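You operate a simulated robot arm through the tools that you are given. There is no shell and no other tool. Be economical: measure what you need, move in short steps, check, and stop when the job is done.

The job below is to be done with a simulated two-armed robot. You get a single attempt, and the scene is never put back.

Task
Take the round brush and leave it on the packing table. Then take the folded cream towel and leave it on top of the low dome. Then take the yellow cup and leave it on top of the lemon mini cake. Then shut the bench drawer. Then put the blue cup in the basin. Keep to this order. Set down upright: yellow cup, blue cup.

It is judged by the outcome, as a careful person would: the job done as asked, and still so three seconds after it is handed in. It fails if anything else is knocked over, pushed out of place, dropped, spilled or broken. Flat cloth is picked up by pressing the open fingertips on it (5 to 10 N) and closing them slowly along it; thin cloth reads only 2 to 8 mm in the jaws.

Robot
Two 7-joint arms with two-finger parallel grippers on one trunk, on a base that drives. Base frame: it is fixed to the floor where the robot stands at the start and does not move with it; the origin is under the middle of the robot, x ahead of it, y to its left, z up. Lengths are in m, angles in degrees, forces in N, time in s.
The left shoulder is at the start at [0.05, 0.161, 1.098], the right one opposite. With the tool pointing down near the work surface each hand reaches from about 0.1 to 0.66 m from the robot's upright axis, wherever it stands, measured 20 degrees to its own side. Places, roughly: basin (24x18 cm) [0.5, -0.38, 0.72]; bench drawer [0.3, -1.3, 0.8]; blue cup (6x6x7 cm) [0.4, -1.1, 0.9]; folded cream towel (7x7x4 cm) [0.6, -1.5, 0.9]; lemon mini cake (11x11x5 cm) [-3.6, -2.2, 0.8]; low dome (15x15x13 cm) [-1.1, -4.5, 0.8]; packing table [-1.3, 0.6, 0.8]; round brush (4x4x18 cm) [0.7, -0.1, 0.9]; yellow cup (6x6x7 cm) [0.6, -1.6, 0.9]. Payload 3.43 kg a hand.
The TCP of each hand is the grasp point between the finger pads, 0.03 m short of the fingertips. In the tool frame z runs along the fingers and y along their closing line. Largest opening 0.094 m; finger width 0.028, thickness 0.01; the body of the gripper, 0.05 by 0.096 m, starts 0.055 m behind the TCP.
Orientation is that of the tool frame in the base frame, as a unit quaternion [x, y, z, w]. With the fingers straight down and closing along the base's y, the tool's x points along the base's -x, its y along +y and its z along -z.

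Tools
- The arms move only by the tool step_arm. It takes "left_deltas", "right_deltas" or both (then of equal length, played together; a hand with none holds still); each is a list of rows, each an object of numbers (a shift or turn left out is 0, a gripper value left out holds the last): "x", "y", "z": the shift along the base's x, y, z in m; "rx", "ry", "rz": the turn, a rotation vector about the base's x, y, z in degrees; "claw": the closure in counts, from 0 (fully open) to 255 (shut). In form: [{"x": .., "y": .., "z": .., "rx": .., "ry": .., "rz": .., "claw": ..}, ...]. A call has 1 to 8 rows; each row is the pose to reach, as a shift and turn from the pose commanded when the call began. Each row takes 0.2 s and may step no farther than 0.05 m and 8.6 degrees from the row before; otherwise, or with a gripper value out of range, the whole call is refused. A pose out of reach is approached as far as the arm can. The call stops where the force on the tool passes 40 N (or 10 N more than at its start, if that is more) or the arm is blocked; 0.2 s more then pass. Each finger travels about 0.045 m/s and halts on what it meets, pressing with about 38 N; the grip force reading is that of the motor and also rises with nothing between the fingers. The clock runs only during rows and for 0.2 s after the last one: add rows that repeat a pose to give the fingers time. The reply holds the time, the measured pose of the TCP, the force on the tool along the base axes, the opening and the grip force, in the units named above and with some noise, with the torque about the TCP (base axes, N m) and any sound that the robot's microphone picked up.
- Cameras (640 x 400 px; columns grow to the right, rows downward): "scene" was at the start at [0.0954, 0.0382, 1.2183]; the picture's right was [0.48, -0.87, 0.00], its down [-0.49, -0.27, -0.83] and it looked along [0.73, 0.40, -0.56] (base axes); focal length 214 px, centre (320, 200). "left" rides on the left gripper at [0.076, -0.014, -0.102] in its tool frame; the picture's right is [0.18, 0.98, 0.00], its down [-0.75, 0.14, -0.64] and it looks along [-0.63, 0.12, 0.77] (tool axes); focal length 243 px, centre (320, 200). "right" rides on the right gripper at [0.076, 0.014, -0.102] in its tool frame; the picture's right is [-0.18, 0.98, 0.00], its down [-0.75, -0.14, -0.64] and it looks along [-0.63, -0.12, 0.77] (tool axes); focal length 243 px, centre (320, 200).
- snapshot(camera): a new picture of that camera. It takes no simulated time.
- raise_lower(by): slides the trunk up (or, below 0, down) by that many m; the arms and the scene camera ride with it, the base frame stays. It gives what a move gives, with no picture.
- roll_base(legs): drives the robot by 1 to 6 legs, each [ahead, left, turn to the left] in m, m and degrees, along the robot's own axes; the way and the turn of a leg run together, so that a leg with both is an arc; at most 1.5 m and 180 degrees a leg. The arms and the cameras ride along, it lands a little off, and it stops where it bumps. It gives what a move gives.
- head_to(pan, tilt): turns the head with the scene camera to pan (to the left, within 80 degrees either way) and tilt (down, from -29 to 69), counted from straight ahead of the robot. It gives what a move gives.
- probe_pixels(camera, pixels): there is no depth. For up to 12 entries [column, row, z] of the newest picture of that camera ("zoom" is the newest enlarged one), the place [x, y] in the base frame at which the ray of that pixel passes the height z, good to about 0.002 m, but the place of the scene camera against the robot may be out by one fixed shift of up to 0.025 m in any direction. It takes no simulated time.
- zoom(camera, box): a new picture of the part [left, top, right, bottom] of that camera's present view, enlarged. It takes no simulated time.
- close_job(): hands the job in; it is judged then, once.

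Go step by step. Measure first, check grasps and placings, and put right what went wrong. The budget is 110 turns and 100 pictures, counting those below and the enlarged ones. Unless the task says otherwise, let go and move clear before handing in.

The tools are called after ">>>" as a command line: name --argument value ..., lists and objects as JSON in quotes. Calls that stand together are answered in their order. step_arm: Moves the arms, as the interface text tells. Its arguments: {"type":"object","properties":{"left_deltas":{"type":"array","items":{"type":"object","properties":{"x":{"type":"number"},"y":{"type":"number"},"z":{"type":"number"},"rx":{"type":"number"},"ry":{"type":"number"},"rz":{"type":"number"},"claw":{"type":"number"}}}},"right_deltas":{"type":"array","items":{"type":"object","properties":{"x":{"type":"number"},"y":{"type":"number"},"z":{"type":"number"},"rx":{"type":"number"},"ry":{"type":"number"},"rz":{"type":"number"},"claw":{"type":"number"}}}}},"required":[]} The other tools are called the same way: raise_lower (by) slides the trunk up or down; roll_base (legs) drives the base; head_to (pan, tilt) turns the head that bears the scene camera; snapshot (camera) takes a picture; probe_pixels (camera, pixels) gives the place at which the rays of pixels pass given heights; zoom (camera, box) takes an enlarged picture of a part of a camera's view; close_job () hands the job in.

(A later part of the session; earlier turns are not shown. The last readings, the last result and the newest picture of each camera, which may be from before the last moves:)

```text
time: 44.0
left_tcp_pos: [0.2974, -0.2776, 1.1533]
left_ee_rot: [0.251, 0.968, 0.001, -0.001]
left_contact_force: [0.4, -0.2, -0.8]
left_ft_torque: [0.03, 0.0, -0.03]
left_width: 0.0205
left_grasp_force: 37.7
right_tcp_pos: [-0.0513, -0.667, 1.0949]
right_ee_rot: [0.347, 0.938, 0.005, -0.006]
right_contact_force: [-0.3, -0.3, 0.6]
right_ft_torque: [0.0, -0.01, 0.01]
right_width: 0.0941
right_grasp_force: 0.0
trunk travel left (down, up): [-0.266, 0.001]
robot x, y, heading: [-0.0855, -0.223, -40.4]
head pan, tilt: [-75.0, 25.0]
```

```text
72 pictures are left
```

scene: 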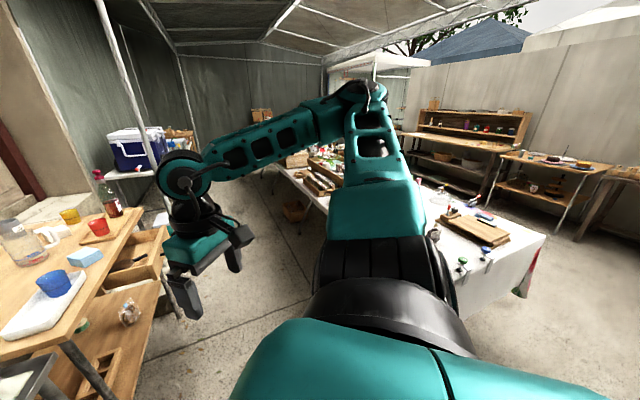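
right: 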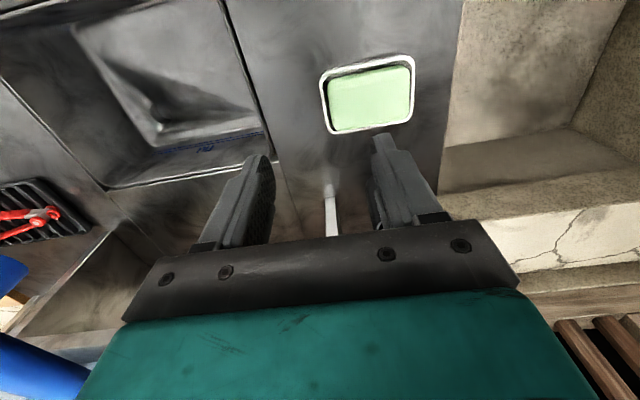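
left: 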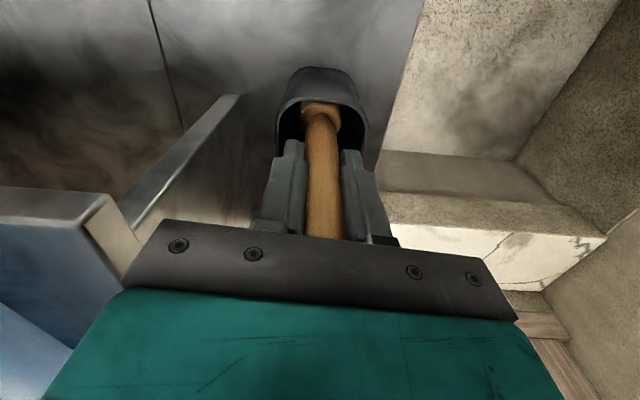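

I can see the bench at left and tables behind. I'll back up and turn left toward the packing table, then look.

>>> roll_base --legs '[[-0.25, 0, 0], [0, 0, 120]]'

>>> head_to --pan 50 --tilt 35

>>> snapshot --camera "scene"

```text
time: 50.9
left_tcp_pos: [-0.428, 0.294, 1.1534]
left_ee_rot: [0.716, -0.698, 0.0, 0.003]
left_contact_force: [0.5, 0.3, -0.9]
left_ft_torque: [0.04, -0.01, 0.01]
left_width: 0.0203
left_grasp_force: 38.2
right_tcp_pos: [0.0844, 0.1902, 1.0948]
right_ee_rot: [-0.641, 0.768, -0.002, -0.007]
right_contact_force: [0.0, 0.1, -0.3]
right_ft_torque: [0.03, 0.02, -0.01]
right_width: 0.0938
right_grasp_force: 0.1
trunk travel left (down, up): [-0.266, 0.001]
robot x, y, heading: [-0.2795, -0.065, 80.1]
head pan, tilt: [-75.0, 25.0]
```

```text
time: 52.9
left_tcp_pos: [-0.4275, 0.2935, 1.1545]
left_ee_rot: [0.716, -0.698, 0.001, 0.002]
left_contact_force: [-0.2, 0.1, -0.3]
left_ft_torque: [-0.01, 0.01, -0.01]
left_width: 0.0206
left_grasp_force: 37.7
right_tcp_pos: [0.0829, 0.1916, 1.0944]
right_ee_rot: [-0.641, 0.768, -0.002, -0.007]
right_contact_force: [-0.7, 0.2, -0.2]
right_ft_torque: [0.02, -0.02, 0.0]
right_width: 0.0941
right_grasp_force: 0.0
trunk travel left (down, up): [-0.266, 0.001]
robot x, y, heading: [-0.2785, -0.0631, 80.4]
head pan, tilt: [50.0, 35.0]
```

```text
71 pictures are left
```

scene: 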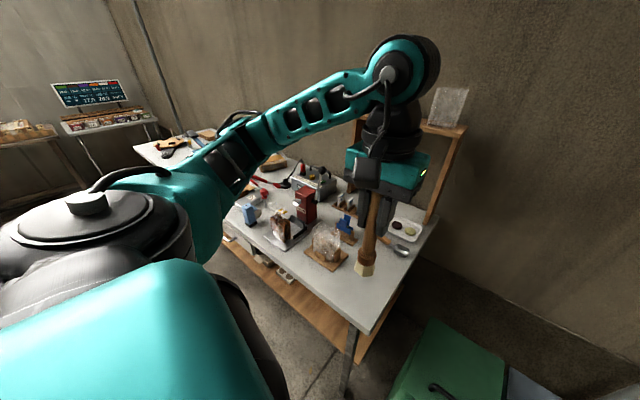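

The packing table is visible with a free area at its near corner (365,300). I'll probe its geometry.

>>> probe_pixels --camera "scene" --pixels '[[370, 333, 0.8], [437, 218, 0.8], [228, 218, 0.8], [340, 270, 0.8], [365, 300, 0.8], [400, 255, 0.8], [330, 255, 0.8], [370, 333, 0.75]]'

>>> zoom --camera "scene" --box '[200, 140, 480, 340]'

```text
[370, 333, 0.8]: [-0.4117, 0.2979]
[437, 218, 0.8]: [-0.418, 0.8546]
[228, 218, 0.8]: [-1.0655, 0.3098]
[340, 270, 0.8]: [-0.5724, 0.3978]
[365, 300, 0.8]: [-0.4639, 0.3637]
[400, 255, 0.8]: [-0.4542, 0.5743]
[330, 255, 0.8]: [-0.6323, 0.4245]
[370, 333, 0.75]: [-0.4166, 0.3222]
```

```text
2.00 times, centred on (340, 240) of scene
```

zoom: 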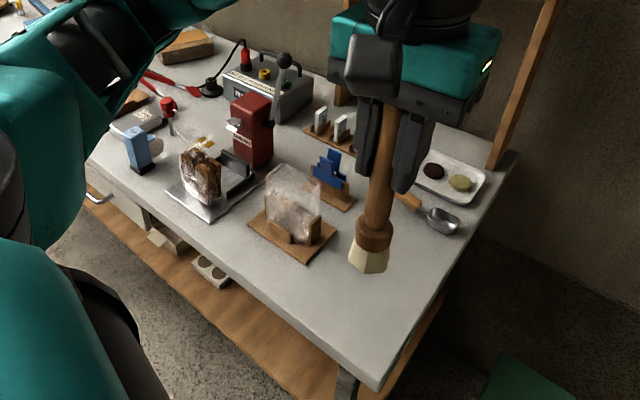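

Table front edge is y≈0.30, end x≈-0.41; the strip around x=-0.49, y 0.33–0.52 is free. I'll back up and square to face +y so that I can lay the brush with the hand pitched forward.

>>> roll_base --legs '[[-0.34, 0.0, 10]]'

>>> raise_lower --by -0.12

>>> step_arm --left_deltas '[{"rz": -6, "z": 0.02}, {"rz": -11, "z": 0.03}]'

>>> head_to --pan 15 --tilt 40

>>> snapshot --camera "scene"

```text
time: 55.2
left_tcp_pos: [-0.517, -0.0741, 1.1531]
left_ee_rot: [0.774, -0.633, 0.0, 0.002]
left_contact_force: [0.1, -0.1, 0.1]
left_ft_torque: [0.0, 0.0, -0.01]
left_width: 0.0203
left_grasp_force: 38.3
right_tcp_pos: [0.005, -0.086, 1.0941]
right_ee_rot: [-0.706, 0.708, -0.004, -0.007]
right_contact_force: [0.5, -0.3, -0.4]
right_ft_torque: [0.03, 0.0, 0.01]
right_width: 0.0938
right_grasp_force: 0.1
trunk travel left (down, up): [-0.266, 0.001]
robot x, y, heading: [-0.3039, -0.4001, 89.9]
head pan, tilt: [50.0, 35.0]
```

```text
time: 56.7
left_tcp_pos: [-0.5173, -0.0738, 1.0333]
left_ee_rot: [0.774, -0.633, 0.001, 0.002]
left_contact_force: [-0.4, 0.4, -0.9]
left_ft_torque: [0.03, 0.0, -0.02]
left_width: 0.0203
left_grasp_force: 37.6
right_tcp_pos: [0.0043, -0.086, 0.975]
right_ee_rot: [-0.706, 0.708, -0.004, -0.006]
right_contact_force: [-0.2, 0.3, -0.6]
right_ft_torque: [0.0, 0.01, 0.03]
right_width: 0.094
right_grasp_force: 0.1
trunk travel left (down, up): [-0.146, 0.121]
robot x, y, heading: [-0.3068, -0.3988, 90.1]
head pan, tilt: [50.0, 35.0]
```

```text
time: 57.3
left_tcp_pos: [-0.5172, -0.0731, 1.0642]
left_ee_rot: [0.71, -0.704, 0.0, 0.002]
left_contact_force: [0.2, -0.2, -0.5]
left_ft_torque: [0.02, -0.01, -0.03]
left_width: 0.0204
left_grasp_force: 37.8
right_tcp_pos: [0.0048, -0.0872, 0.9747]
right_ee_rot: [-0.705, 0.709, -0.003, -0.006]
right_contact_force: [0.3, -0.3, 0.3]
right_ft_torque: [0.01, 0.02, -0.01]
right_width: 0.0938
right_grasp_force: 0.0
trunk travel left (down, up): [-0.146, 0.121]
robot x, y, heading: [-0.3065, -0.4028, 90.2]
head pan, tilt: [50.0, 35.0]
```

```text
time: 58.3
left_tcp_pos: [-0.5174, -0.0731, 1.0628]
left_ee_rot: [0.711, -0.703, 0.001, 0.002]
left_contact_force: [0.0, 0.8, 0.0]
left_ft_torque: [0.03, -0.02, -0.01]
left_width: 0.0203
left_grasp_force: 38.3
right_tcp_pos: [0.0043, -0.0861, 0.9759]
right_ee_rot: [-0.706, 0.708, -0.004, -0.006]
right_contact_force: [-0.1, 0.6, 0.5]
right_ft_torque: [0.03, -0.03, -0.03]
right_width: 0.0939
right_grasp_force: 0.1
trunk travel left (down, up): [-0.146, 0.121]
robot x, y, heading: [-0.3049, -0.4019, 89.9]
head pan, tilt: [15.0, 40.0]
```

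```text
69 pictures are left
```

scene: 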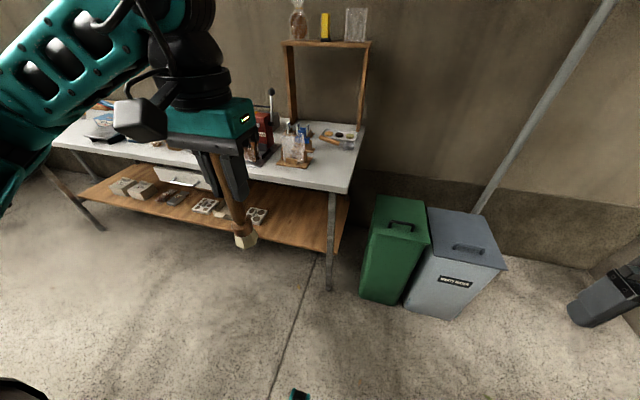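

I'll probe the table's corner again and start pitching the hand forward (about +x axis).

>>> probe_pixels --camera "scene" --pixels '[[347, 188, 0.8], [364, 126, 0.8], [270, 178, 0.8], [295, 163, 0.8], [315, 165, 0.8], [347, 193, 0.78]]'

>>> step_arm --left_deltas '[{"rx": 8, "y": 0.02}, {"rx": 16, "y": 0.04}, {"rx": 24, "y": 0.06}, {"rx": 32, "y": 0.08}, {"rx": 40, "y": 0.1}, {"rx": 48, "y": 0.12}, {"rx": 56, "y": 0.14}, {"rx": 64, "y": 0.16}]'

>>> step_arm --left_deltas '[{"rx": 7, "y": 0.02, "z": -0.02}, {"rx": 14, "y": 0.04, "z": -0.04}, {"rx": 20, "y": 0.06, "z": -0.06}]'

>>> snapshot --camera "scene"

```text
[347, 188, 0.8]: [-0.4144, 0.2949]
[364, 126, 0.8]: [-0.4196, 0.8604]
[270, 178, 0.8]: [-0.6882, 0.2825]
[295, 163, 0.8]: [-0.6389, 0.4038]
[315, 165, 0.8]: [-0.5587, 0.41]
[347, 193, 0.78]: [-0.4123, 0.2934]
```

```text
time: 60.1
left_tcp_pos: [-0.5166, 0.0869, 1.0628]
left_ee_rot: [0.604, -0.597, -0.373, -0.375]
left_contact_force: [0.3, -0.4, -1.1]
left_ft_torque: [-0.05, 0.01, 0.01]
left_width: 0.0202
left_grasp_force: 38.0
right_tcp_pos: [0.0059, -0.0859, 0.9741]
right_ee_rot: [-0.706, 0.708, -0.003, -0.007]
right_contact_force: [-0.5, -0.7, 0.3]
right_ft_torque: [0.0, -0.01, -0.03]
right_width: 0.094
right_grasp_force: 0.0
trunk travel left (down, up): [-0.146, 0.121]
robot x, y, heading: [-0.3096, -0.3999, 90.2]
head pan, tilt: [15.0, 40.0]
```

```text
time: 60.9
left_tcp_pos: [-0.5172, 0.1071, 1.0431]
left_ee_rot: [0.579, -0.573, -0.408, -0.411]
left_contact_force: [-0.1, -0.5, -0.5]
left_ft_torque: [-0.01, 0.02, -0.02]
left_width: 0.0203
left_grasp_force: 38.5
left hand out of reach, approached as far as the arm can: row 2, 3
right_tcp_pos: [0.0061, -0.0864, 0.9747]
right_ee_rot: [-0.706, 0.708, -0.003, -0.007]
right_contact_force: [0.6, 0.1, -0.1]
right_ft_torque: [-0.01, -0.01, 0.01]
right_width: 0.0941
right_grasp_force: 0.0
trunk travel left (down, up): [-0.146, 0.121]
robot x, y, heading: [-0.3039, -0.3978, 90.3]
head pan, tilt: [15.0, 40.0]
```

```text
68 pictures are left
```

scene: 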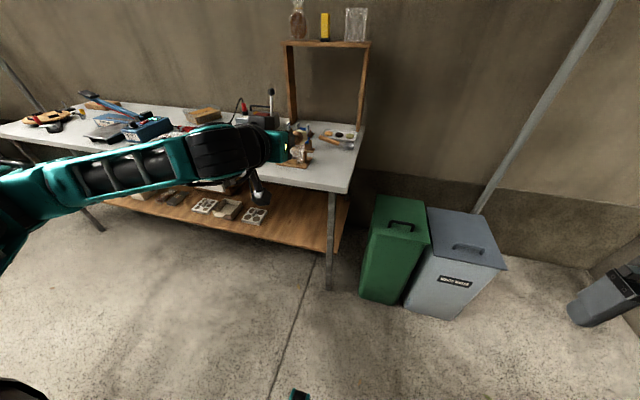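

Pitch stops at ~71°. I'll lower the trunk 0.14 so the hand is at table level and drive the base forward over the edge, keeping the brush just above the surface.

>>> raise_lower --by -0.125

>>> roll_base --legs '[[0.245, -0.02, 0]]'

>>> snapshot --camera "scene"

>>> snapshot --camera "left"

```text
time: 62.4
left_tcp_pos: [-0.5177, 0.108, 0.918]
left_ee_rot: [0.58, -0.574, -0.408, -0.41]
left_contact_force: [0.4, 0.3, -1.1]
left_ft_torque: [-0.04, 0.04, -0.03]
left_width: 0.0202
left_grasp_force: 37.3
right_tcp_pos: [0.0059, -0.0856, 0.8501]
right_ee_rot: [-0.706, 0.709, -0.003, -0.007]
right_contact_force: [0.3, -0.4, -0.8]
right_ft_torque: [-0.02, 0.0, -0.01]
right_width: 0.0939
right_grasp_force: 0.0
trunk travel left (down, up): [-0.021, 0.246]
robot x, y, heading: [-0.3053, -0.4006, 90.0]
head pan, tilt: [15.0, 40.0]
```

```text
time: 64.2
left_tcp_pos: [-0.4983, 0.348, 0.9193]
left_ee_rot: [0.58, -0.573, -0.408, -0.41]
left_contact_force: [-0.2, 0.0, -0.9]
left_ft_torque: [-0.05, 0.0, 0.0]
left_width: 0.0201
left_grasp_force: 38.0
right_tcp_pos: [0.0242, 0.155, 0.8498]
right_ee_rot: [-0.706, 0.708, -0.002, -0.007]
right_contact_force: [-0.1, -0.2, 0.3]
right_ft_torque: [-0.02, -0.03, 0.0]
right_width: 0.0942
right_grasp_force: 0.0
trunk travel left (down, up): [-0.021, 0.246]
robot x, y, heading: [-0.2891, -0.1634, 90.4]
head pan, tilt: [15.0, 40.0]
```

```text
67 pictures are left
```

scene: 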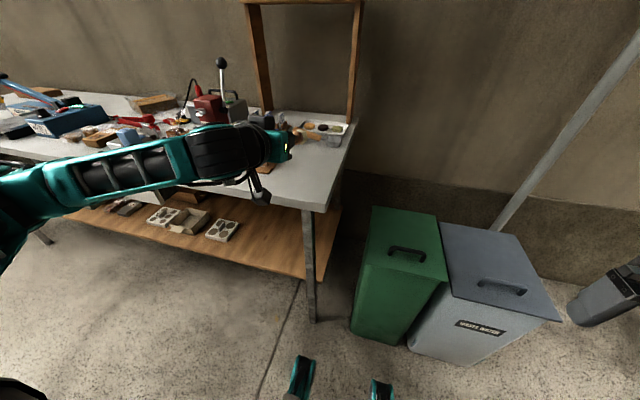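

```text
66 pictures are left
```

left: 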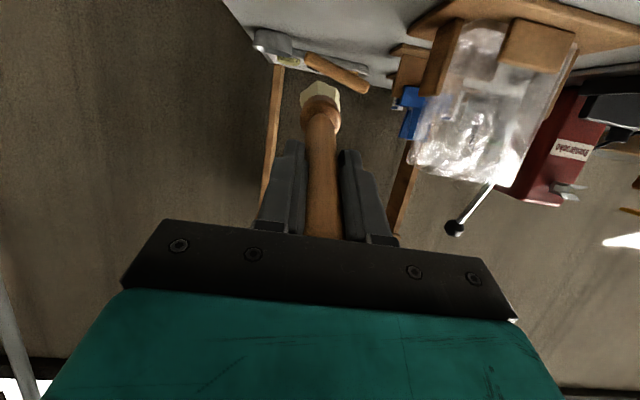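

The brush hovers over free table; the scoop and bag board are beyond/right in the left picture. I'll lower in small steps watching force.

>>> step_arm --left_deltas '[{"z": -0.015}, {"z": -0.03}, {"z": -0.04}]'

>>> snapshot --camera "left"

```text
time: 65.0
left_tcp_pos: [-0.4986, 0.3469, 0.9184]
left_ee_rot: [0.58, -0.573, -0.408, -0.41]
left_contact_force: [-0.7, -0.8, -0.7]
left_ft_torque: [-0.04, 0.01, 0.0]
left_width: 0.0204
left_grasp_force: 38.2
left hand out of reach, approached as far as the arm can: row 1, 2, 3
right_tcp_pos: [0.0254, 0.1549, 0.8496]
right_ee_rot: [-0.706, 0.708, -0.003, -0.006]
right_contact_force: [-0.3, 0.6, 0.0]
right_ft_torque: [-0.03, -0.03, -0.03]
right_width: 0.094
right_grasp_force: 0.0
trunk travel left (down, up): [-0.021, 0.246]
robot x, y, heading: [-0.2875, -0.1616, 90.3]
head pan, tilt: [15.0, 40.0]
```

```text
65 pictures are left
```

left: 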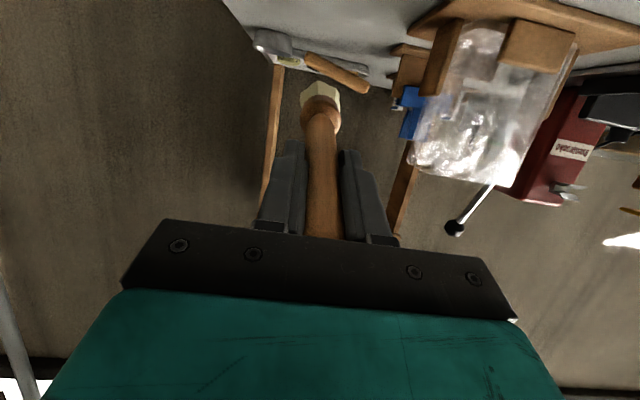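

The wrist is at its limit. More arm extension should free it: I'll back the base 0.12 m, lower the trunk its last 2 cm, and extend the arm forward and down.

>>> roll_base --legs '[[-0.13, 0, 0]]'

>>> raise_lower --by -0.02

>>> step_arm --left_deltas '[{"y": 0.04}, {"y": 0.08}, {"y": 0.12}, {"y": 0.13, "z": -0.015}, {"y": 0.13, "z": -0.025}]'

```text
time: 66.3
left_tcp_pos: [-0.4973, 0.2197, 0.9185]
left_ee_rot: [0.58, -0.573, -0.409, -0.41]
left_contact_force: [-0.7, 0.4, -1.0]
left_ft_torque: [0.01, 0.03, -0.02]
left_width: 0.0202
left_grasp_force: 38.7
right_tcp_pos: [0.0245, 0.0271, 0.8497]
right_ee_rot: [-0.706, 0.708, -0.004, -0.007]
right_contact_force: [-0.2, 0.8, -0.7]
right_ft_torque: [0.02, -0.02, 0.0]
right_width: 0.0941
right_grasp_force: 0.1
trunk travel left (down, up): [-0.021, 0.246]
robot x, y, heading: [-0.285, -0.288, 90.2]
head pan, tilt: [15.0, 40.0]
```

```text
time: 67.0
left_tcp_pos: [-0.4986, 0.2192, 0.8974]
left_ee_rot: [0.58, -0.573, -0.408, -0.41]
left_contact_force: [-0.4, -0.1, -1.6]
left_ft_torque: [0.0, -0.01, -0.03]
left_width: 0.0203
left_grasp_force: 38.4
right_tcp_pos: [0.0242, 0.0255, 0.8295]
right_ee_rot: [-0.706, 0.708, -0.003, -0.007]
right_contact_force: [-0.4, -0.5, -0.6]
right_ft_torque: [-0.01, -0.01, -0.01]
right_width: 0.0941
right_grasp_force: 0.1
trunk travel left (down, up): [-0.001, 0.266]
robot x, y, heading: [-0.2881, -0.2887, 90.3]
head pan, tilt: [15.0, 40.0]
```

```text
time: 68.2
left_tcp_pos: [-0.4994, 0.3506, 0.8738]
left_ee_rot: [0.58, -0.573, -0.408, -0.411]
left_contact_force: [-0.2, 0.2, -0.2]
left_ft_torque: [-0.04, 0.02, -0.02]
left_width: 0.0202
left_grasp_force: 38.1
right_tcp_pos: [0.0251, 0.0269, 0.8295]
right_ee_rot: [-0.706, 0.708, -0.003, -0.006]
right_contact_force: [0.0, 0.2, 0.2]
right_ft_torque: [0.03, 0.0, 0.0]
right_width: 0.0938
right_grasp_force: 0.2
trunk travel left (down, up): [-0.001, 0.266]
robot x, y, heading: [-0.2858, -0.2892, 90.4]
head pan, tilt: [15.0, 40.0]
```

That worked. Now I'll finish the pitch to near horizontal and lower toward the table.

>>> step_arm --left_deltas '[{"rx": 8}, {"rx": 16}, {"rx": 17, "z": -0.01}, {"rx": 17, "z": -0.02}, {"rx": 17, "z": -0.03}, {"rx": 17, "z": -0.037}]'

>>> snapshot --camera "left"

>>> snapshot --camera "scene"

```text
time: 69.5
left_tcp_pos: [-0.4975, 0.3497, 0.873]
left_ee_rot: [0.581, -0.572, -0.409, -0.41]
left_contact_force: [-0.1, -0.7, -0.4]
left_ft_torque: [-0.04, 0.01, 0.0]
left_width: 0.0202
left_grasp_force: 37.7
left hand out of reach, approached as far as the arm can: row 1, 2, 3, 4, 5, 6
right_tcp_pos: [0.0257, 0.0274, 0.8303]
right_ee_rot: [-0.706, 0.708, -0.003, -0.007]
right_contact_force: [0.8, 0.8, -0.5]
right_ft_torque: [-0.02, 0.02, -0.03]
right_width: 0.0939
right_grasp_force: 0.0
trunk travel left (down, up): [-0.001, 0.266]
robot x, y, heading: [-0.2865, -0.2913, 90.2]
head pan, tilt: [15.0, 40.0]
```

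```text
64 pictures are left
```

left: 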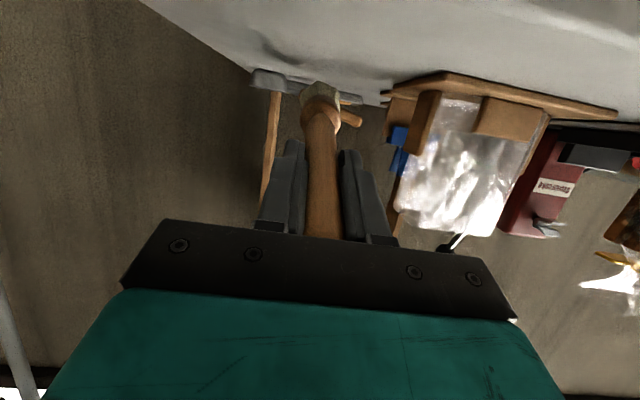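

```text
63 pictures are left
```

scene: 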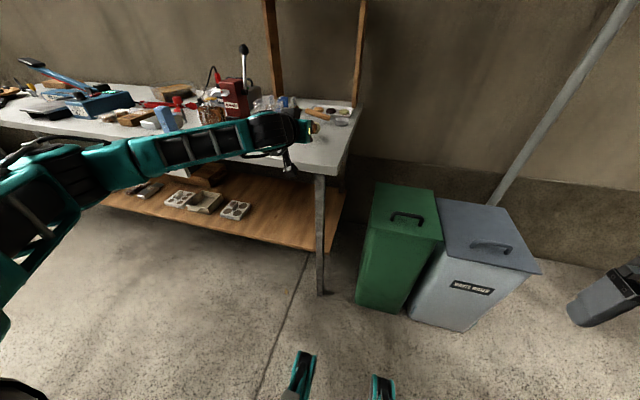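

Again at the limit; I'll repeat the trick: base back 0.1, arm forward 0.1 and down.

>>> roll_base --legs '[[-0.1, 0, 0]]'

>>> step_arm --left_deltas '[{"y": 0.04}, {"y": 0.08}, {"y": 0.1}, {"y": 0.1, "z": -0.012}, {"y": 0.1, "z": -0.024}, {"y": 0.1, "z": -0.036}]'

>>> snapshot --camera "left"

```text
time: 70.7
left_tcp_pos: [-0.4982, 0.2511, 0.8734]
left_ee_rot: [0.58, -0.573, -0.408, -0.411]
left_contact_force: [0.2, 0.2, -0.4]
left_ft_torque: [-0.03, 0.02, -0.02]
left_width: 0.0202
left_grasp_force: 38.2
right_tcp_pos: [0.024, -0.0714, 0.8294]
right_ee_rot: [-0.706, 0.708, -0.003, -0.006]
right_contact_force: [0.5, 1.0, 0.6]
right_ft_torque: [-0.01, -0.01, -0.02]
right_width: 0.0938
right_grasp_force: 0.0
trunk travel left (down, up): [-0.001, 0.266]
robot x, y, heading: [-0.2868, -0.3867, 90.3]
head pan, tilt: [15.0, 40.0]
```

```text
time: 72.1
left_tcp_pos: [-0.496, 0.3504, 0.8397]
left_ee_rot: [0.579, -0.574, -0.408, -0.412]
left_contact_force: [0.0, -2.1, 10.8]
left_ft_torque: [1.18, 0.01, -0.01]
left_width: 0.0205
left_grasp_force: 38.1
right_tcp_pos: [0.0256, -0.0727, 0.8304]
right_ee_rot: [-0.706, 0.708, -0.002, -0.006]
right_contact_force: [0.4, 0.6, -0.8]
right_ft_torque: [0.04, -0.02, 0.01]
right_width: 0.0942
right_grasp_force: 0.0
trunk travel left (down, up): [-0.001, 0.266]
robot x, y, heading: [-0.2866, -0.3872, 90.4]
head pan, tilt: [15.0, 40.0]
```

```text
62 pictures are left
```

left: 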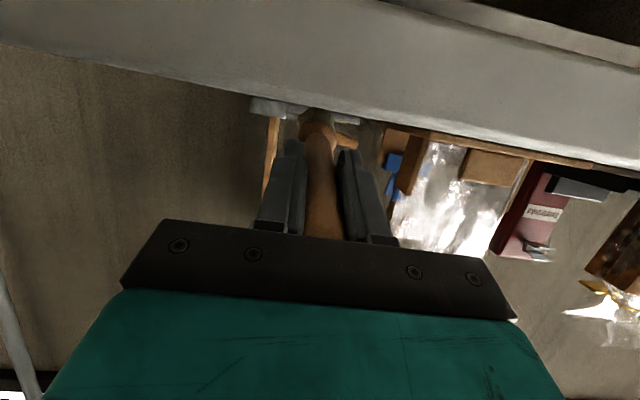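

Bristles touch the table (10.8 N). I'll press slightly lower so the brush pivots flatter, before releasing.

>>> step_arm --left_deltas '[{"z": -0.006}, {"z": -0.012}]'

>>> zoom --camera "scene" --box '[220, 70, 380, 190]'

```text
time: 72.7
left_tcp_pos: [-0.4972, 0.3509, 0.8308]
left_ee_rot: [0.579, -0.571, -0.41, -0.413]
left_contact_force: [1.9, -5.5, 17.4]
left_ft_torque: [2.03, -0.03, -0.23]
left_width: 0.0207
left_grasp_force: 38.0
right_tcp_pos: [0.0259, -0.073, 0.8305]
right_ee_rot: [-0.706, 0.709, -0.001, -0.006]
right_contact_force: [-0.8, 1.1, 0.6]
right_ft_torque: [-0.02, -0.01, -0.01]
right_width: 0.0939
right_grasp_force: 0.2
trunk travel left (down, up): [-0.001, 0.266]
robot x, y, heading: [-0.2886, -0.3883, 90.1]
head pan, tilt: [15.0, 40.0]
```

```text
3.33 times, centred on (300, 130) of scene
```

zoom: 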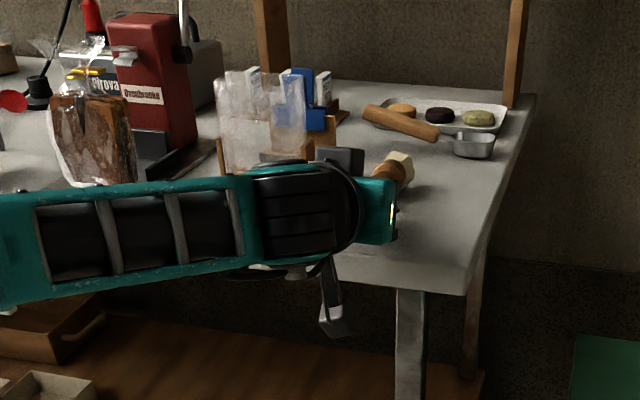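

The brush head is on the table with the handle nearly flat. I'll nudge 2 cm further in, then open slowly.

>>> step_arm --left_deltas '[{"y": 0.012}, {"y": 0.025}, {"y": 0.025, "claw": 225}, {"y": 0.025, "claw": 205}, {"y": 0.025, "claw": 190}, {"y": 0.025, "claw": 170}, {"y": 0.025, "claw": 140}, {"y": 0.025, "claw": 100}]'

>>> snapshot --camera "left"

```text
time: 74.5
left_tcp_pos: [-0.4991, 0.3756, 0.8241]
left_ee_rot: [0.581, -0.573, -0.408, -0.409]
left_contact_force: [0.3, -1.0, 1.2]
left_ft_torque: [-0.01, 0.01, 0.05]
left_width: 0.0568
left_grasp_force: 0.0
right_tcp_pos: [0.0253, -0.0706, 0.8291]
right_ee_rot: [-0.706, 0.708, -0.003, -0.006]
right_contact_force: [0.6, -0.6, 0.4]
right_ft_torque: [0.0, -0.03, -0.02]
right_width: 0.094
right_grasp_force: 0.0
trunk travel left (down, up): [-0.001, 0.266]
robot x, y, heading: [-0.289, -0.3914, 90.1]
head pan, tilt: [15.0, 40.0]
```

```text
60 pictures are left
```

left: 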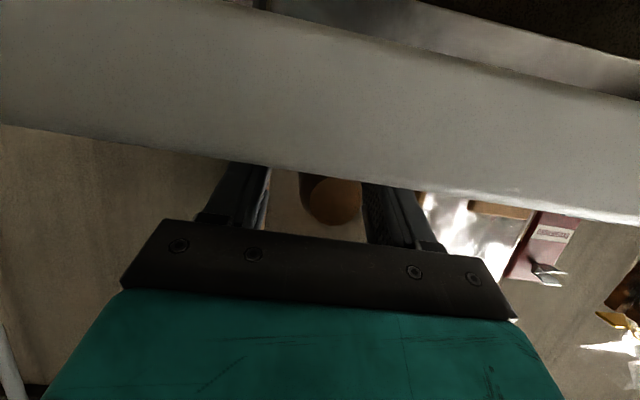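

The brush is lying on the table between the opened fingers (335,200). I'll withdraw by backing the base and verify.

>>> step_arm --left_deltas '[{"y": -0.03, "z": 0.004, "claw": 60}, {"y": -0.07, "z": 0.01, "claw": 0}, {"y": -0.11, "z": 0.03}, {"y": -0.15, "z": 0.06}]'

>>> snapshot --camera "left"

>>> zoom --camera "scene" --box '[220, 70, 380, 190]'

```text
time: 75.5
left_tcp_pos: [-0.4983, 0.2269, 0.8852]
left_ee_rot: [0.581, -0.572, -0.409, -0.41]
left_contact_force: [0.4, -0.5, 0.4]
left_ft_torque: [0.01, -0.03, 0.02]
left_width: 0.094
left_grasp_force: 0.0
left hand out of reach, approached as far as the arm can: row 2
right_tcp_pos: [0.0246, -0.0717, 0.8303]
right_ee_rot: [-0.706, 0.709, -0.003, -0.007]
right_contact_force: [-0.4, 0.2, 0.3]
right_ft_torque: [0.02, 0.0, -0.03]
right_width: 0.0941
right_grasp_force: 0.0
trunk travel left (down, up): [-0.001, 0.266]
robot x, y, heading: [-0.2857, -0.386, 90.3]
head pan, tilt: [15.0, 40.0]
```

```text
59 pictures are left
```

left: 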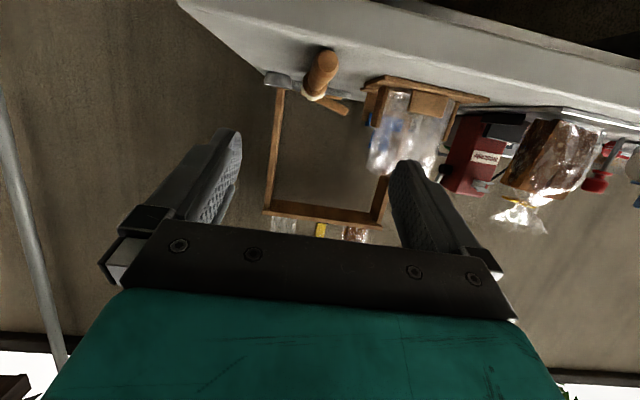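

```text
3.33 times, centred on (300, 130) of scene
```

zoom: 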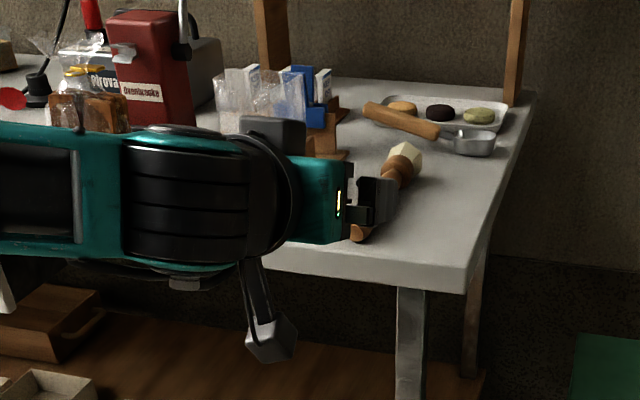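

The brush lies on the packing table. I'll bring the left hand back to pointing down, raise the trunk, and drive toward the bench.

>>> step_arm --left_deltas '[{"y": -0.03, "z": 0.02}, {"y": -0.06, "z": 0.05, "rx": -8}, {"y": -0.09, "z": 0.08, "rx": -16}, {"y": -0.12, "z": 0.1, "rx": -24}, {"y": -0.15, "z": 0.12, "rx": -32}, {"y": -0.18, "z": 0.14, "rx": -40}, {"y": -0.2, "z": 0.16, "rx": -48}, {"y": -0.22, "z": 0.18, "rx": -56}]'

>>> step_arm --left_deltas '[{"rx": -7}, {"rx": -14}]' --right_deltas '[{"z": 0.03, "y": -0.03}, {"z": 0.07, "y": -0.05}]'

>>> raise_lower --by 0.15

>>> roll_base --legs '[[0, 0, -90], [0.0, -1.0, 0]]'

>>> head_to --pan 0 --tilt 35

>>> snapshot --camera "scene"

```text
time: 77.3
left_tcp_pos: [-0.4977, 0.0059, 1.065]
left_ee_rot: [0.704, -0.699, -0.09, -0.088]
left_contact_force: [0.0, -0.2, 0.4]
left_ft_torque: [0.01, 0.01, 0.01]
left_width: 0.0937
left_grasp_force: 0.0
right_tcp_pos: [0.0258, -0.0722, 0.8303]
right_ee_rot: [-0.706, 0.708, -0.003, -0.007]
right_contact_force: [-1.1, 0.9, -0.8]
right_ft_torque: [0.0, 0.0, 0.01]
right_width: 0.0938
right_grasp_force: 0.0
trunk travel left (down, up): [-0.001, 0.266]
robot x, y, heading: [-0.2862, -0.3881, 90.0]
head pan, tilt: [15.0, 40.0]
```

```text
time: 77.9
left_tcp_pos: [-0.4975, 0.0061, 1.0656]
left_ee_rot: [0.711, -0.704, -0.005, -0.004]
left_contact_force: [0.1, 0.6, 0.8]
left_ft_torque: [0.03, 0.01, -0.01]
left_width: 0.0939
left_grasp_force: 0.1
right_tcp_pos: [0.0256, -0.1218, 0.9005]
right_ee_rot: [-0.706, 0.708, -0.003, -0.007]
right_contact_force: [0.5, 0.2, -0.1]
right_ft_torque: [0.02, 0.01, 0.02]
right_width: 0.0942
right_grasp_force: 0.0
trunk travel left (down, up): [-0.001, 0.266]
robot x, y, heading: [-0.2859, -0.3854, 90.3]
head pan, tilt: [15.0, 40.0]
```

```text
time: 79.7
left_tcp_pos: [-0.4982, 0.0057, 1.2148]
left_ee_rot: [0.711, -0.703, -0.005, -0.004]
left_contact_force: [0.3, 0.0, 0.4]
left_ft_torque: [-0.01, 0.02, 0.02]
left_width: 0.0937
left_grasp_force: 0.1
right_tcp_pos: [0.0246, -0.1208, 1.0503]
right_ee_rot: [-0.705, 0.709, -0.003, -0.008]
right_contact_force: [0.8, 0.9, -0.2]
right_ft_torque: [-0.02, -0.03, 0.01]
right_width: 0.0937
right_grasp_force: 0.1
trunk travel left (down, up): [-0.151, 0.116]
robot x, y, heading: [-0.2846, -0.3853, 90.0]
head pan, tilt: [15.0, 40.0]
```

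```text
time: 92.6
left_tcp_pos: [0.1027, -1.1814, 1.215]
left_ee_rot: [0.002, 1.0, 0.001, 0.006]
left_contact_force: [0.3, 0.0, 1.2]
left_ft_torque: [0.0, 0.03, 0.01]
left_width: 0.0937
left_grasp_force: 0.1
right_tcp_pos: [-0.0318, -1.7018, 1.0506]
right_ee_rot: [0.007, 1.0, 0.003, -0.007]
right_contact_force: [-0.2, 0.4, -0.2]
right_ft_torque: [-0.01, -0.01, -0.01]
right_width: 0.094
right_grasp_force: 0.1
trunk travel left (down, up): [-0.151, 0.116]
robot x, y, heading: [-0.2902, -1.3895, -0.5]
head pan, tilt: [15.0, 40.0]
```

```text
time: 93.4
left_tcp_pos: [0.1016, -1.1815, 1.216]
left_ee_rot: [0.001, 1.0, 0.001, 0.006]
left_contact_force: [0.2, -0.5, -0.8]
left_ft_torque: [-0.01, -0.03, -0.01]
left_width: 0.0939
left_grasp_force: 0.1
right_tcp_pos: [-0.0313, -1.7033, 1.0497]
right_ee_rot: [0.008, 1.0, 0.003, -0.007]
right_contact_force: [0.4, -0.1, -0.7]
right_ft_torque: [0.0, -0.01, 0.01]
right_width: 0.0938
right_grasp_force: 0.0
trunk travel left (down, up): [-0.151, 0.116]
robot x, y, heading: [-0.2953, -1.3864, -0.7]
head pan, tilt: [0.0, 35.0]
```

```text
57 pictures are left
```

scene: 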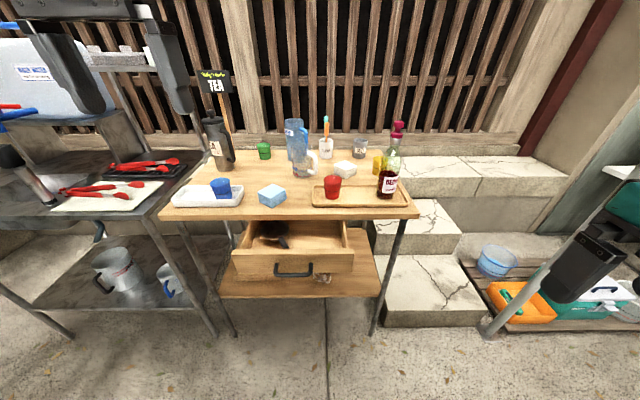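

I see the cream folded towel at (345,168), blue towel at (272,193), blue cup on a tray at (220,187), and yellow cup behind the bottle at (378,163). Zooming in.

>>> zoom --camera "scene" --box '[180, 100, 440, 290]'

>>> probe_pixels --camera "scene" --pixels '[[345, 168, 0.86], [345, 175, 0.84], [378, 163, 0.88], [220, 187, 0.88], [158, 215, 0.83], [420, 213, 0.83], [293, 272, 0.75], [355, 262, 0.8], [333, 188, 0.87], [387, 183, 0.87], [305, 165, 0.88]]'

```text
2.11 times, centred on (310, 195) of scene
```

zoom: 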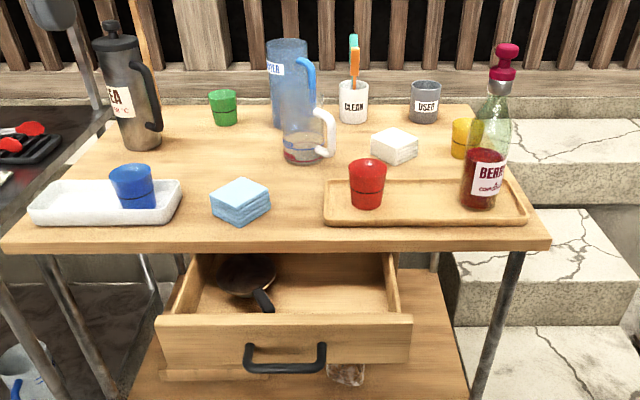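

```text
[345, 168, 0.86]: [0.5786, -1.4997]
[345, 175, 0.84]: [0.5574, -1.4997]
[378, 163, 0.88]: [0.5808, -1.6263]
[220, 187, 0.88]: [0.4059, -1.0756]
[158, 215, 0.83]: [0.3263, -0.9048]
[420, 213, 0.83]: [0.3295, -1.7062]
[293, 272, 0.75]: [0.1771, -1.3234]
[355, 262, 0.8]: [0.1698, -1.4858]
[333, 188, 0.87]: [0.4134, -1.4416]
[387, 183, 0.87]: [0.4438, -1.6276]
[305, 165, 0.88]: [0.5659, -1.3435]
```

Cream towel ≈(0.565,-1.50), yellow cup ≈(0.58,-1.63); drawer protrudes to x≈0.15. I'll position the robot right of the drawer, turned right so the left arm leads, then look down with the left hand.

>>> roll_base --legs '[[0, -0.27, 0], [0.22, 0, 0], [0, 0, -35]]'

>>> step_arm --left_deltas '[{"rz": 8, "z": -0.02}, {"rz": 16, "z": -0.03, "y": 0.04}, {"rz": 24, "z": -0.04, "y": 0.08}]'

>>> snapshot --camera "left"

```text
time: 99.3
left_tcp_pos: [0.3669, -1.7216, 1.215]
left_ee_rot: [0.305, 0.952, -0.001, 0.006]
left_contact_force: [-0.4, 0.4, -0.3]
left_ft_torque: [-0.01, 0.0, 0.01]
left_width: 0.0943
left_grasp_force: 0.1
right_tcp_pos: [-0.0439, -2.0686, 1.0503]
right_ee_rot: [0.31, 0.951, 0.005, -0.006]
right_contact_force: [-0.3, 0.5, 0.3]
right_ft_torque: [0.0, 0.02, -0.01]
right_width: 0.094
right_grasp_force: 0.1
trunk travel left (down, up): [-0.151, 0.116]
robot x, y, heading: [-0.0764, -1.6654, -35.6]
head pan, tilt: [0.0, 35.0]
```

```text
time: 100.1
left_tcp_pos: [0.3652, -1.6409, 1.1753]
left_ee_rot: [0.098, 0.995, 0.0, 0.007]
left_contact_force: [-1.1, 0.6, 0.4]
left_ft_torque: [-0.01, -0.02, 0.04]
left_width: 0.094
left_grasp_force: 0.0
right_tcp_pos: [-0.0436, -2.068, 1.0508]
right_ee_rot: [0.311, 0.95, 0.005, -0.006]
right_contact_force: [0.0, -0.3, 0.0]
right_ft_torque: [0.0, 0.0, -0.01]
right_width: 0.0942
right_grasp_force: 0.1
trunk travel left (down, up): [-0.151, 0.116]
robot x, y, heading: [-0.0749, -1.6637, -35.7]
head pan, tilt: [0.0, 35.0]
```

```text
55 pictures are left
```

left: 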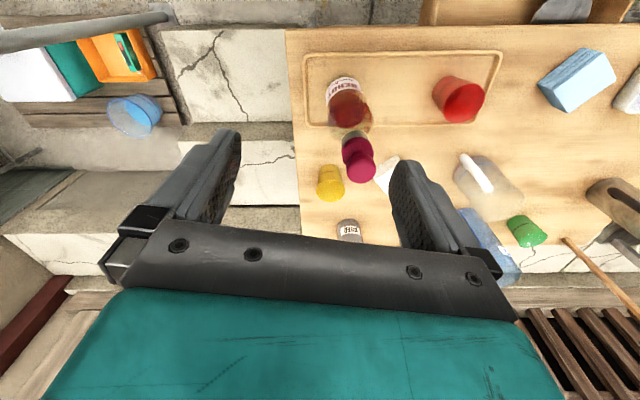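

The towel is partly hidden behind the finger at (388,175); the bottle is tall, so I'll stay high and move left then forward over the towel.

>>> step_arm --left_deltas '[{"y": 0.045}, {"y": 0.09, "rz": 3}, {"y": 0.135, "rz": 6}, {"y": 0.14, "x": 0.04, "rz": 8}, {"y": 0.14, "x": 0.08, "rz": 11}]'

>>> snapshot --camera "left"

```text
time: 101.3
left_tcp_pos: [0.4517, -1.5084, 1.1721]
left_ee_rot: [0.004, 1.0, 0.002, 0.006]
left_contact_force: [-0.2, -1.3, -0.4]
left_ft_torque: [0.01, 0.01, 0.01]
left_width: 0.094
left_grasp_force: 0.1
left hand out of reach, approached as far as the arm can: row 3, 4, 5
right_tcp_pos: [-0.0431, -2.0685, 1.0492]
right_ee_rot: [0.31, 0.951, 0.004, -0.005]
right_contact_force: [-0.1, -0.6, -0.5]
right_ft_torque: [-0.01, 0.02, 0.0]
right_width: 0.094
right_grasp_force: 0.1
trunk travel left (down, up): [-0.151, 0.116]
robot x, y, heading: [-0.0772, -1.6605, -35.7]
head pan, tilt: [0.0, 35.0]
```

```text
54 pictures are left
```

left: 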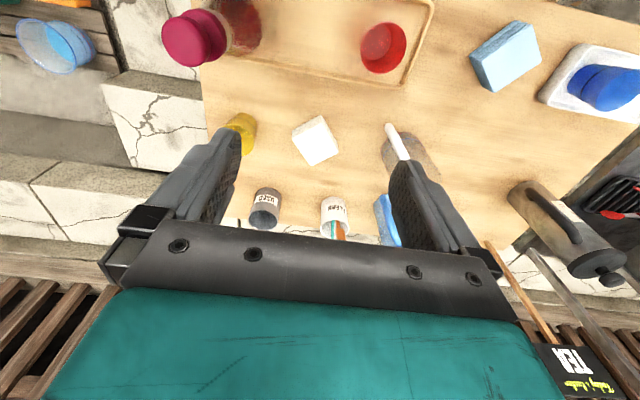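

The towel is clear at (315,140), turned about 30°. Let me probe its corners.

>>> probe_pixels --camera "left" --pixels '[[292, 130, 0.88], [323, 115, 0.88], [338, 145, 0.88], [313, 166, 0.84], [316, 138, 0.88], [316, 138, 0.86], [400, 155, 0.95], [390, 125, 0.95], [240, 130, 0.88], [334, 205, 0.93]]'

>>> zoom --camera "left" --box '[230, 80, 430, 205]'

```text
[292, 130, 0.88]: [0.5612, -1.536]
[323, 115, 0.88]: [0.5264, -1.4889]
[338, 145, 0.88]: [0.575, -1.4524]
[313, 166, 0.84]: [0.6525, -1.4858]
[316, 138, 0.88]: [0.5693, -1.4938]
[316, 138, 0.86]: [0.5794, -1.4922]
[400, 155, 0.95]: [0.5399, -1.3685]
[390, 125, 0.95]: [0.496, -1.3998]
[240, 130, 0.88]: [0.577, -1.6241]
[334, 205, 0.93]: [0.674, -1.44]
```

```text
3.20 times, centred on (330, 142) of left
```

zoom: 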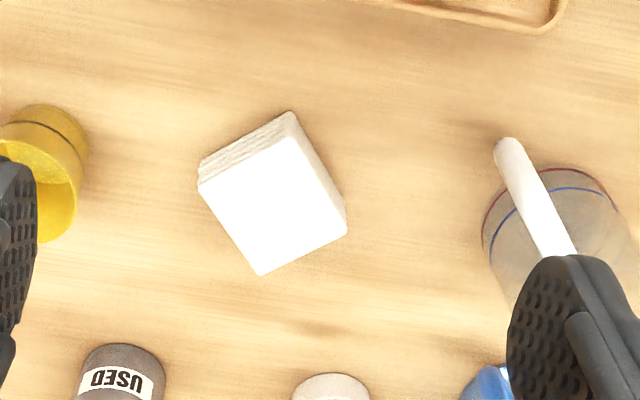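

The towel's edges are ~30° off, with the pitcher at right and bottle at left. I'll probe its centre, then move over it with yaw ≈ +29°.

>>> probe_pixels --camera "zoom" --pixels '[[273, 204, 0.88], [273, 204, 0.87], [200, 186, 0.88], [292, 130, 0.88], [345, 229, 0.88], [260, 275, 0.88], [510, 140, 0.95], [45, 190, 0.9]]'

>>> step_arm --left_deltas '[{"z": -0.03, "rz": 8}, {"z": -0.05, "x": 0.03, "y": 0.005, "rz": 16}, {"z": -0.07, "x": 0.06, "y": 0.01, "rz": 24}, {"z": -0.09, "x": 0.09, "y": 0.015, "rz": 30}, {"z": -0.11, "x": 0.11, "y": 0.015, "rz": 30}]'

>>> snapshot --camera "left"

```text
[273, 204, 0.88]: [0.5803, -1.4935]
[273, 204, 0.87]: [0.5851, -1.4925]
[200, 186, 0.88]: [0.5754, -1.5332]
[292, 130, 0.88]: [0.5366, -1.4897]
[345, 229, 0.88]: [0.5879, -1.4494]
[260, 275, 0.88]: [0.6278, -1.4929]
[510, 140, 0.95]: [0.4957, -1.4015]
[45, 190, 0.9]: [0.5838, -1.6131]
```

```text
time: 102.5
left_tcp_pos: [0.5618, -1.4927, 1.0624]
left_ee_rot: [-0.256, 0.967, 0.002, 0.005]
left_contact_force: [0.0, 0.8, -0.2]
left_ft_torque: [0.02, 0.01, 0.01]
left_width: 0.0942
left_grasp_force: 0.0
right_tcp_pos: [-0.0439, -2.0693, 1.051]
right_ee_rot: [0.31, 0.951, 0.004, -0.006]
right_contact_force: [-1.0, 0.1, 0.6]
right_ft_torque: [0.01, 0.0, -0.01]
right_width: 0.0938
right_grasp_force: 0.0
trunk travel left (down, up): [-0.151, 0.116]
robot x, y, heading: [-0.0724, -1.6602, -36.0]
head pan, tilt: [0.0, 35.0]
```

```text
52 pictures are left
```

left: 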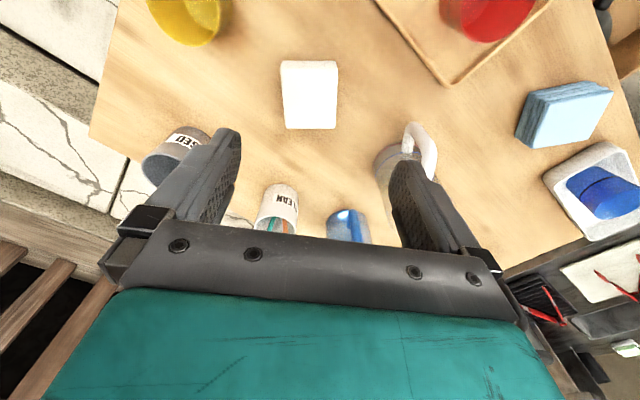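

Towel edge needs ~10° more yaw. I'll probe its centre in this closer view.

>>> probe_pixels --camera "left" --pixels '[[310, 96, 0.88], [310, 96, 0.86], [310, 96, 0.84], [281, 62, 0.86], [338, 64, 0.86], [336, 128, 0.86], [285, 128, 0.86], [425, 150, 0.95], [410, 125, 0.95]]'

>>> zoom --camera "left" --box '[250, 40, 450, 165]'

```text
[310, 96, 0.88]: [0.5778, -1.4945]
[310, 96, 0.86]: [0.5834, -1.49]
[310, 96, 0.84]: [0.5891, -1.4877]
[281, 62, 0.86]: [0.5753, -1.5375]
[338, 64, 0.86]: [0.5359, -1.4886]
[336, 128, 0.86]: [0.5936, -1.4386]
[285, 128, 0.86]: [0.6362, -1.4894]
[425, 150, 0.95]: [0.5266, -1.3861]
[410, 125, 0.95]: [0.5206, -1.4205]
```

```text
3.20 times, centred on (350, 102) of left
```

zoom: 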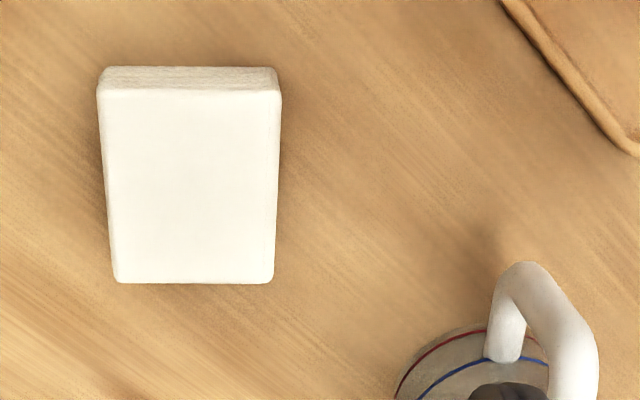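

Towel centre ≈(0.581,-1.492), top z≈0.875. I'll align yaw and descend around it, with fingers close to the bench.

>>> step_arm --left_deltas '[{"x": 0.019, "y": 0.001, "rz": 5}, {"x": 0.019, "y": 0.001, "rz": 10, "z": -0.04}, {"x": 0.019, "y": 0.001, "rz": 10, "z": -0.085}, {"x": 0.019, "y": 0.001, "rz": 10, "z": -0.13}]'

>>> snapshot --camera "left"

```text
time: 103.5
left_tcp_pos: [0.5808, -1.491, 0.9336]
left_ee_rot: [-0.339, 0.941, 0.003, 0.006]
left_contact_force: [-0.6, 0.0, -0.5]
left_ft_torque: [-0.05, 0.02, 0.0]
left_width: 0.094
left_grasp_force: 0.0
right_tcp_pos: [-0.043, -2.0691, 1.0494]
right_ee_rot: [0.311, 0.95, 0.005, -0.006]
right_contact_force: [0.1, 0.1, 0.4]
right_ft_torque: [0.02, -0.03, 0.0]
right_width: 0.094
right_grasp_force: 0.1
trunk travel left (down, up): [-0.151, 0.116]
robot x, y, heading: [-0.073, -1.6586, -35.5]
head pan, tilt: [0.0, 35.0]
```

```text
50 pictures are left
```

left: 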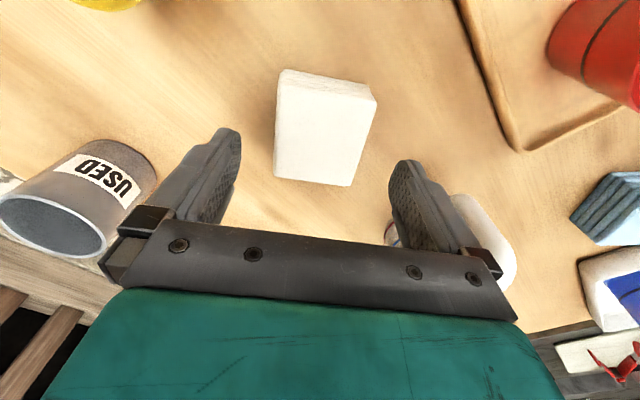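

The towel is centred under the TCP (expected row ≈137, seen ≈130). Descending and closing.

>>> step_arm --left_deltas '[{"z": -0.03}, {"z": -0.055}, {"z": -0.06}, {"z": -0.06, "claw": 60}, {"z": -0.06, "claw": 110}, {"z": -0.06, "claw": 160}, {"z": -0.06, "claw": 200}, {"z": -0.06, "claw": 200}]'

>>> snapshot --camera "left"

```text
time: 104.6
left_tcp_pos: [0.5792, -1.4867, 0.88]
left_ee_rot: [-0.342, 0.94, 0.004, 0.008]
left_contact_force: [-2.7, 2.8, 6.0]
left_ft_torque: [-0.24, -0.18, -0.02]
left_width: 0.0707
left_grasp_force: 4.6
right_tcp_pos: [-0.0448, -2.0693, 1.0494]
right_ee_rot: [0.31, 0.951, 0.006, -0.005]
right_contact_force: [-0.6, -0.3, 0.7]
right_ft_torque: [-0.02, -0.08, -0.01]
right_width: 0.0941
right_grasp_force: 0.0
trunk travel left (down, up): [-0.151, 0.116]
robot x, y, heading: [-0.0748, -1.6617, -36.1]
head pan, tilt: [0.0, 35.0]
stopped in row 5 (left hand): the force on the tool passed its limit at 44 N (the readings are from after the stop); the commanded pose is now the measured one
```

```text
49 pictures are left
```

left: 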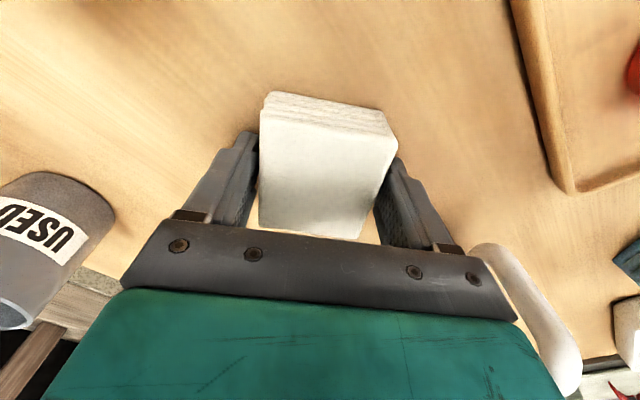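

Fingertips touched the bench and the pads meet the towel at 71 mm. I'll close further gently, then lift.

>>> step_arm --left_deltas '[{"z": 0.002, "claw": 110}, {"z": 0.002, "claw": 150}, {"z": 0.002, "claw": 200}, {"z": 0.002, "claw": 255}, {"z": 0.002, "claw": 255}, {"z": 0.03}, {"z": 0.06}, {"z": 0.1}]'

>>> snapshot --camera "left"

```text
time: 106.4
left_tcp_pos: [0.5815, -1.489, 0.9777]
left_ee_rot: [-0.34, 0.94, 0.003, 0.007]
left_contact_force: [0.3, 0.6, 0.2]
left_ft_torque: [0.03, -0.01, -0.03]
left_width: 0.0651
left_grasp_force: 38.2
right_tcp_pos: [-0.0432, -2.0692, 1.0498]
right_ee_rot: [0.311, 0.95, 0.004, -0.006]
right_contact_force: [-0.9, 1.0, 0.1]
right_ft_torque: [-0.02, 0.03, 0.03]
right_width: 0.094
right_grasp_force: 0.1
trunk travel left (down, up): [-0.151, 0.116]
robot x, y, heading: [-0.0746, -1.6657, -35.9]
head pan, tilt: [0.0, 35.0]
```

```text
48 pictures are left
```

left: 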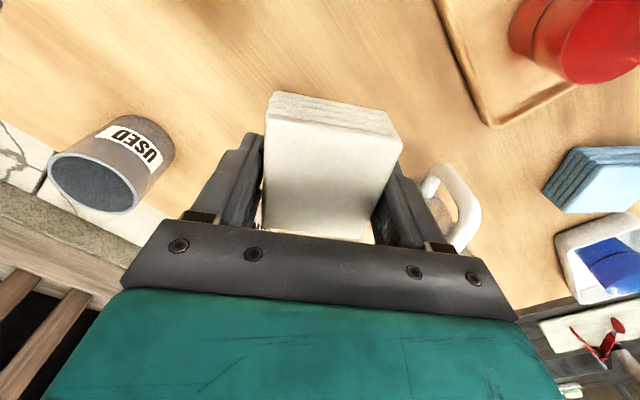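

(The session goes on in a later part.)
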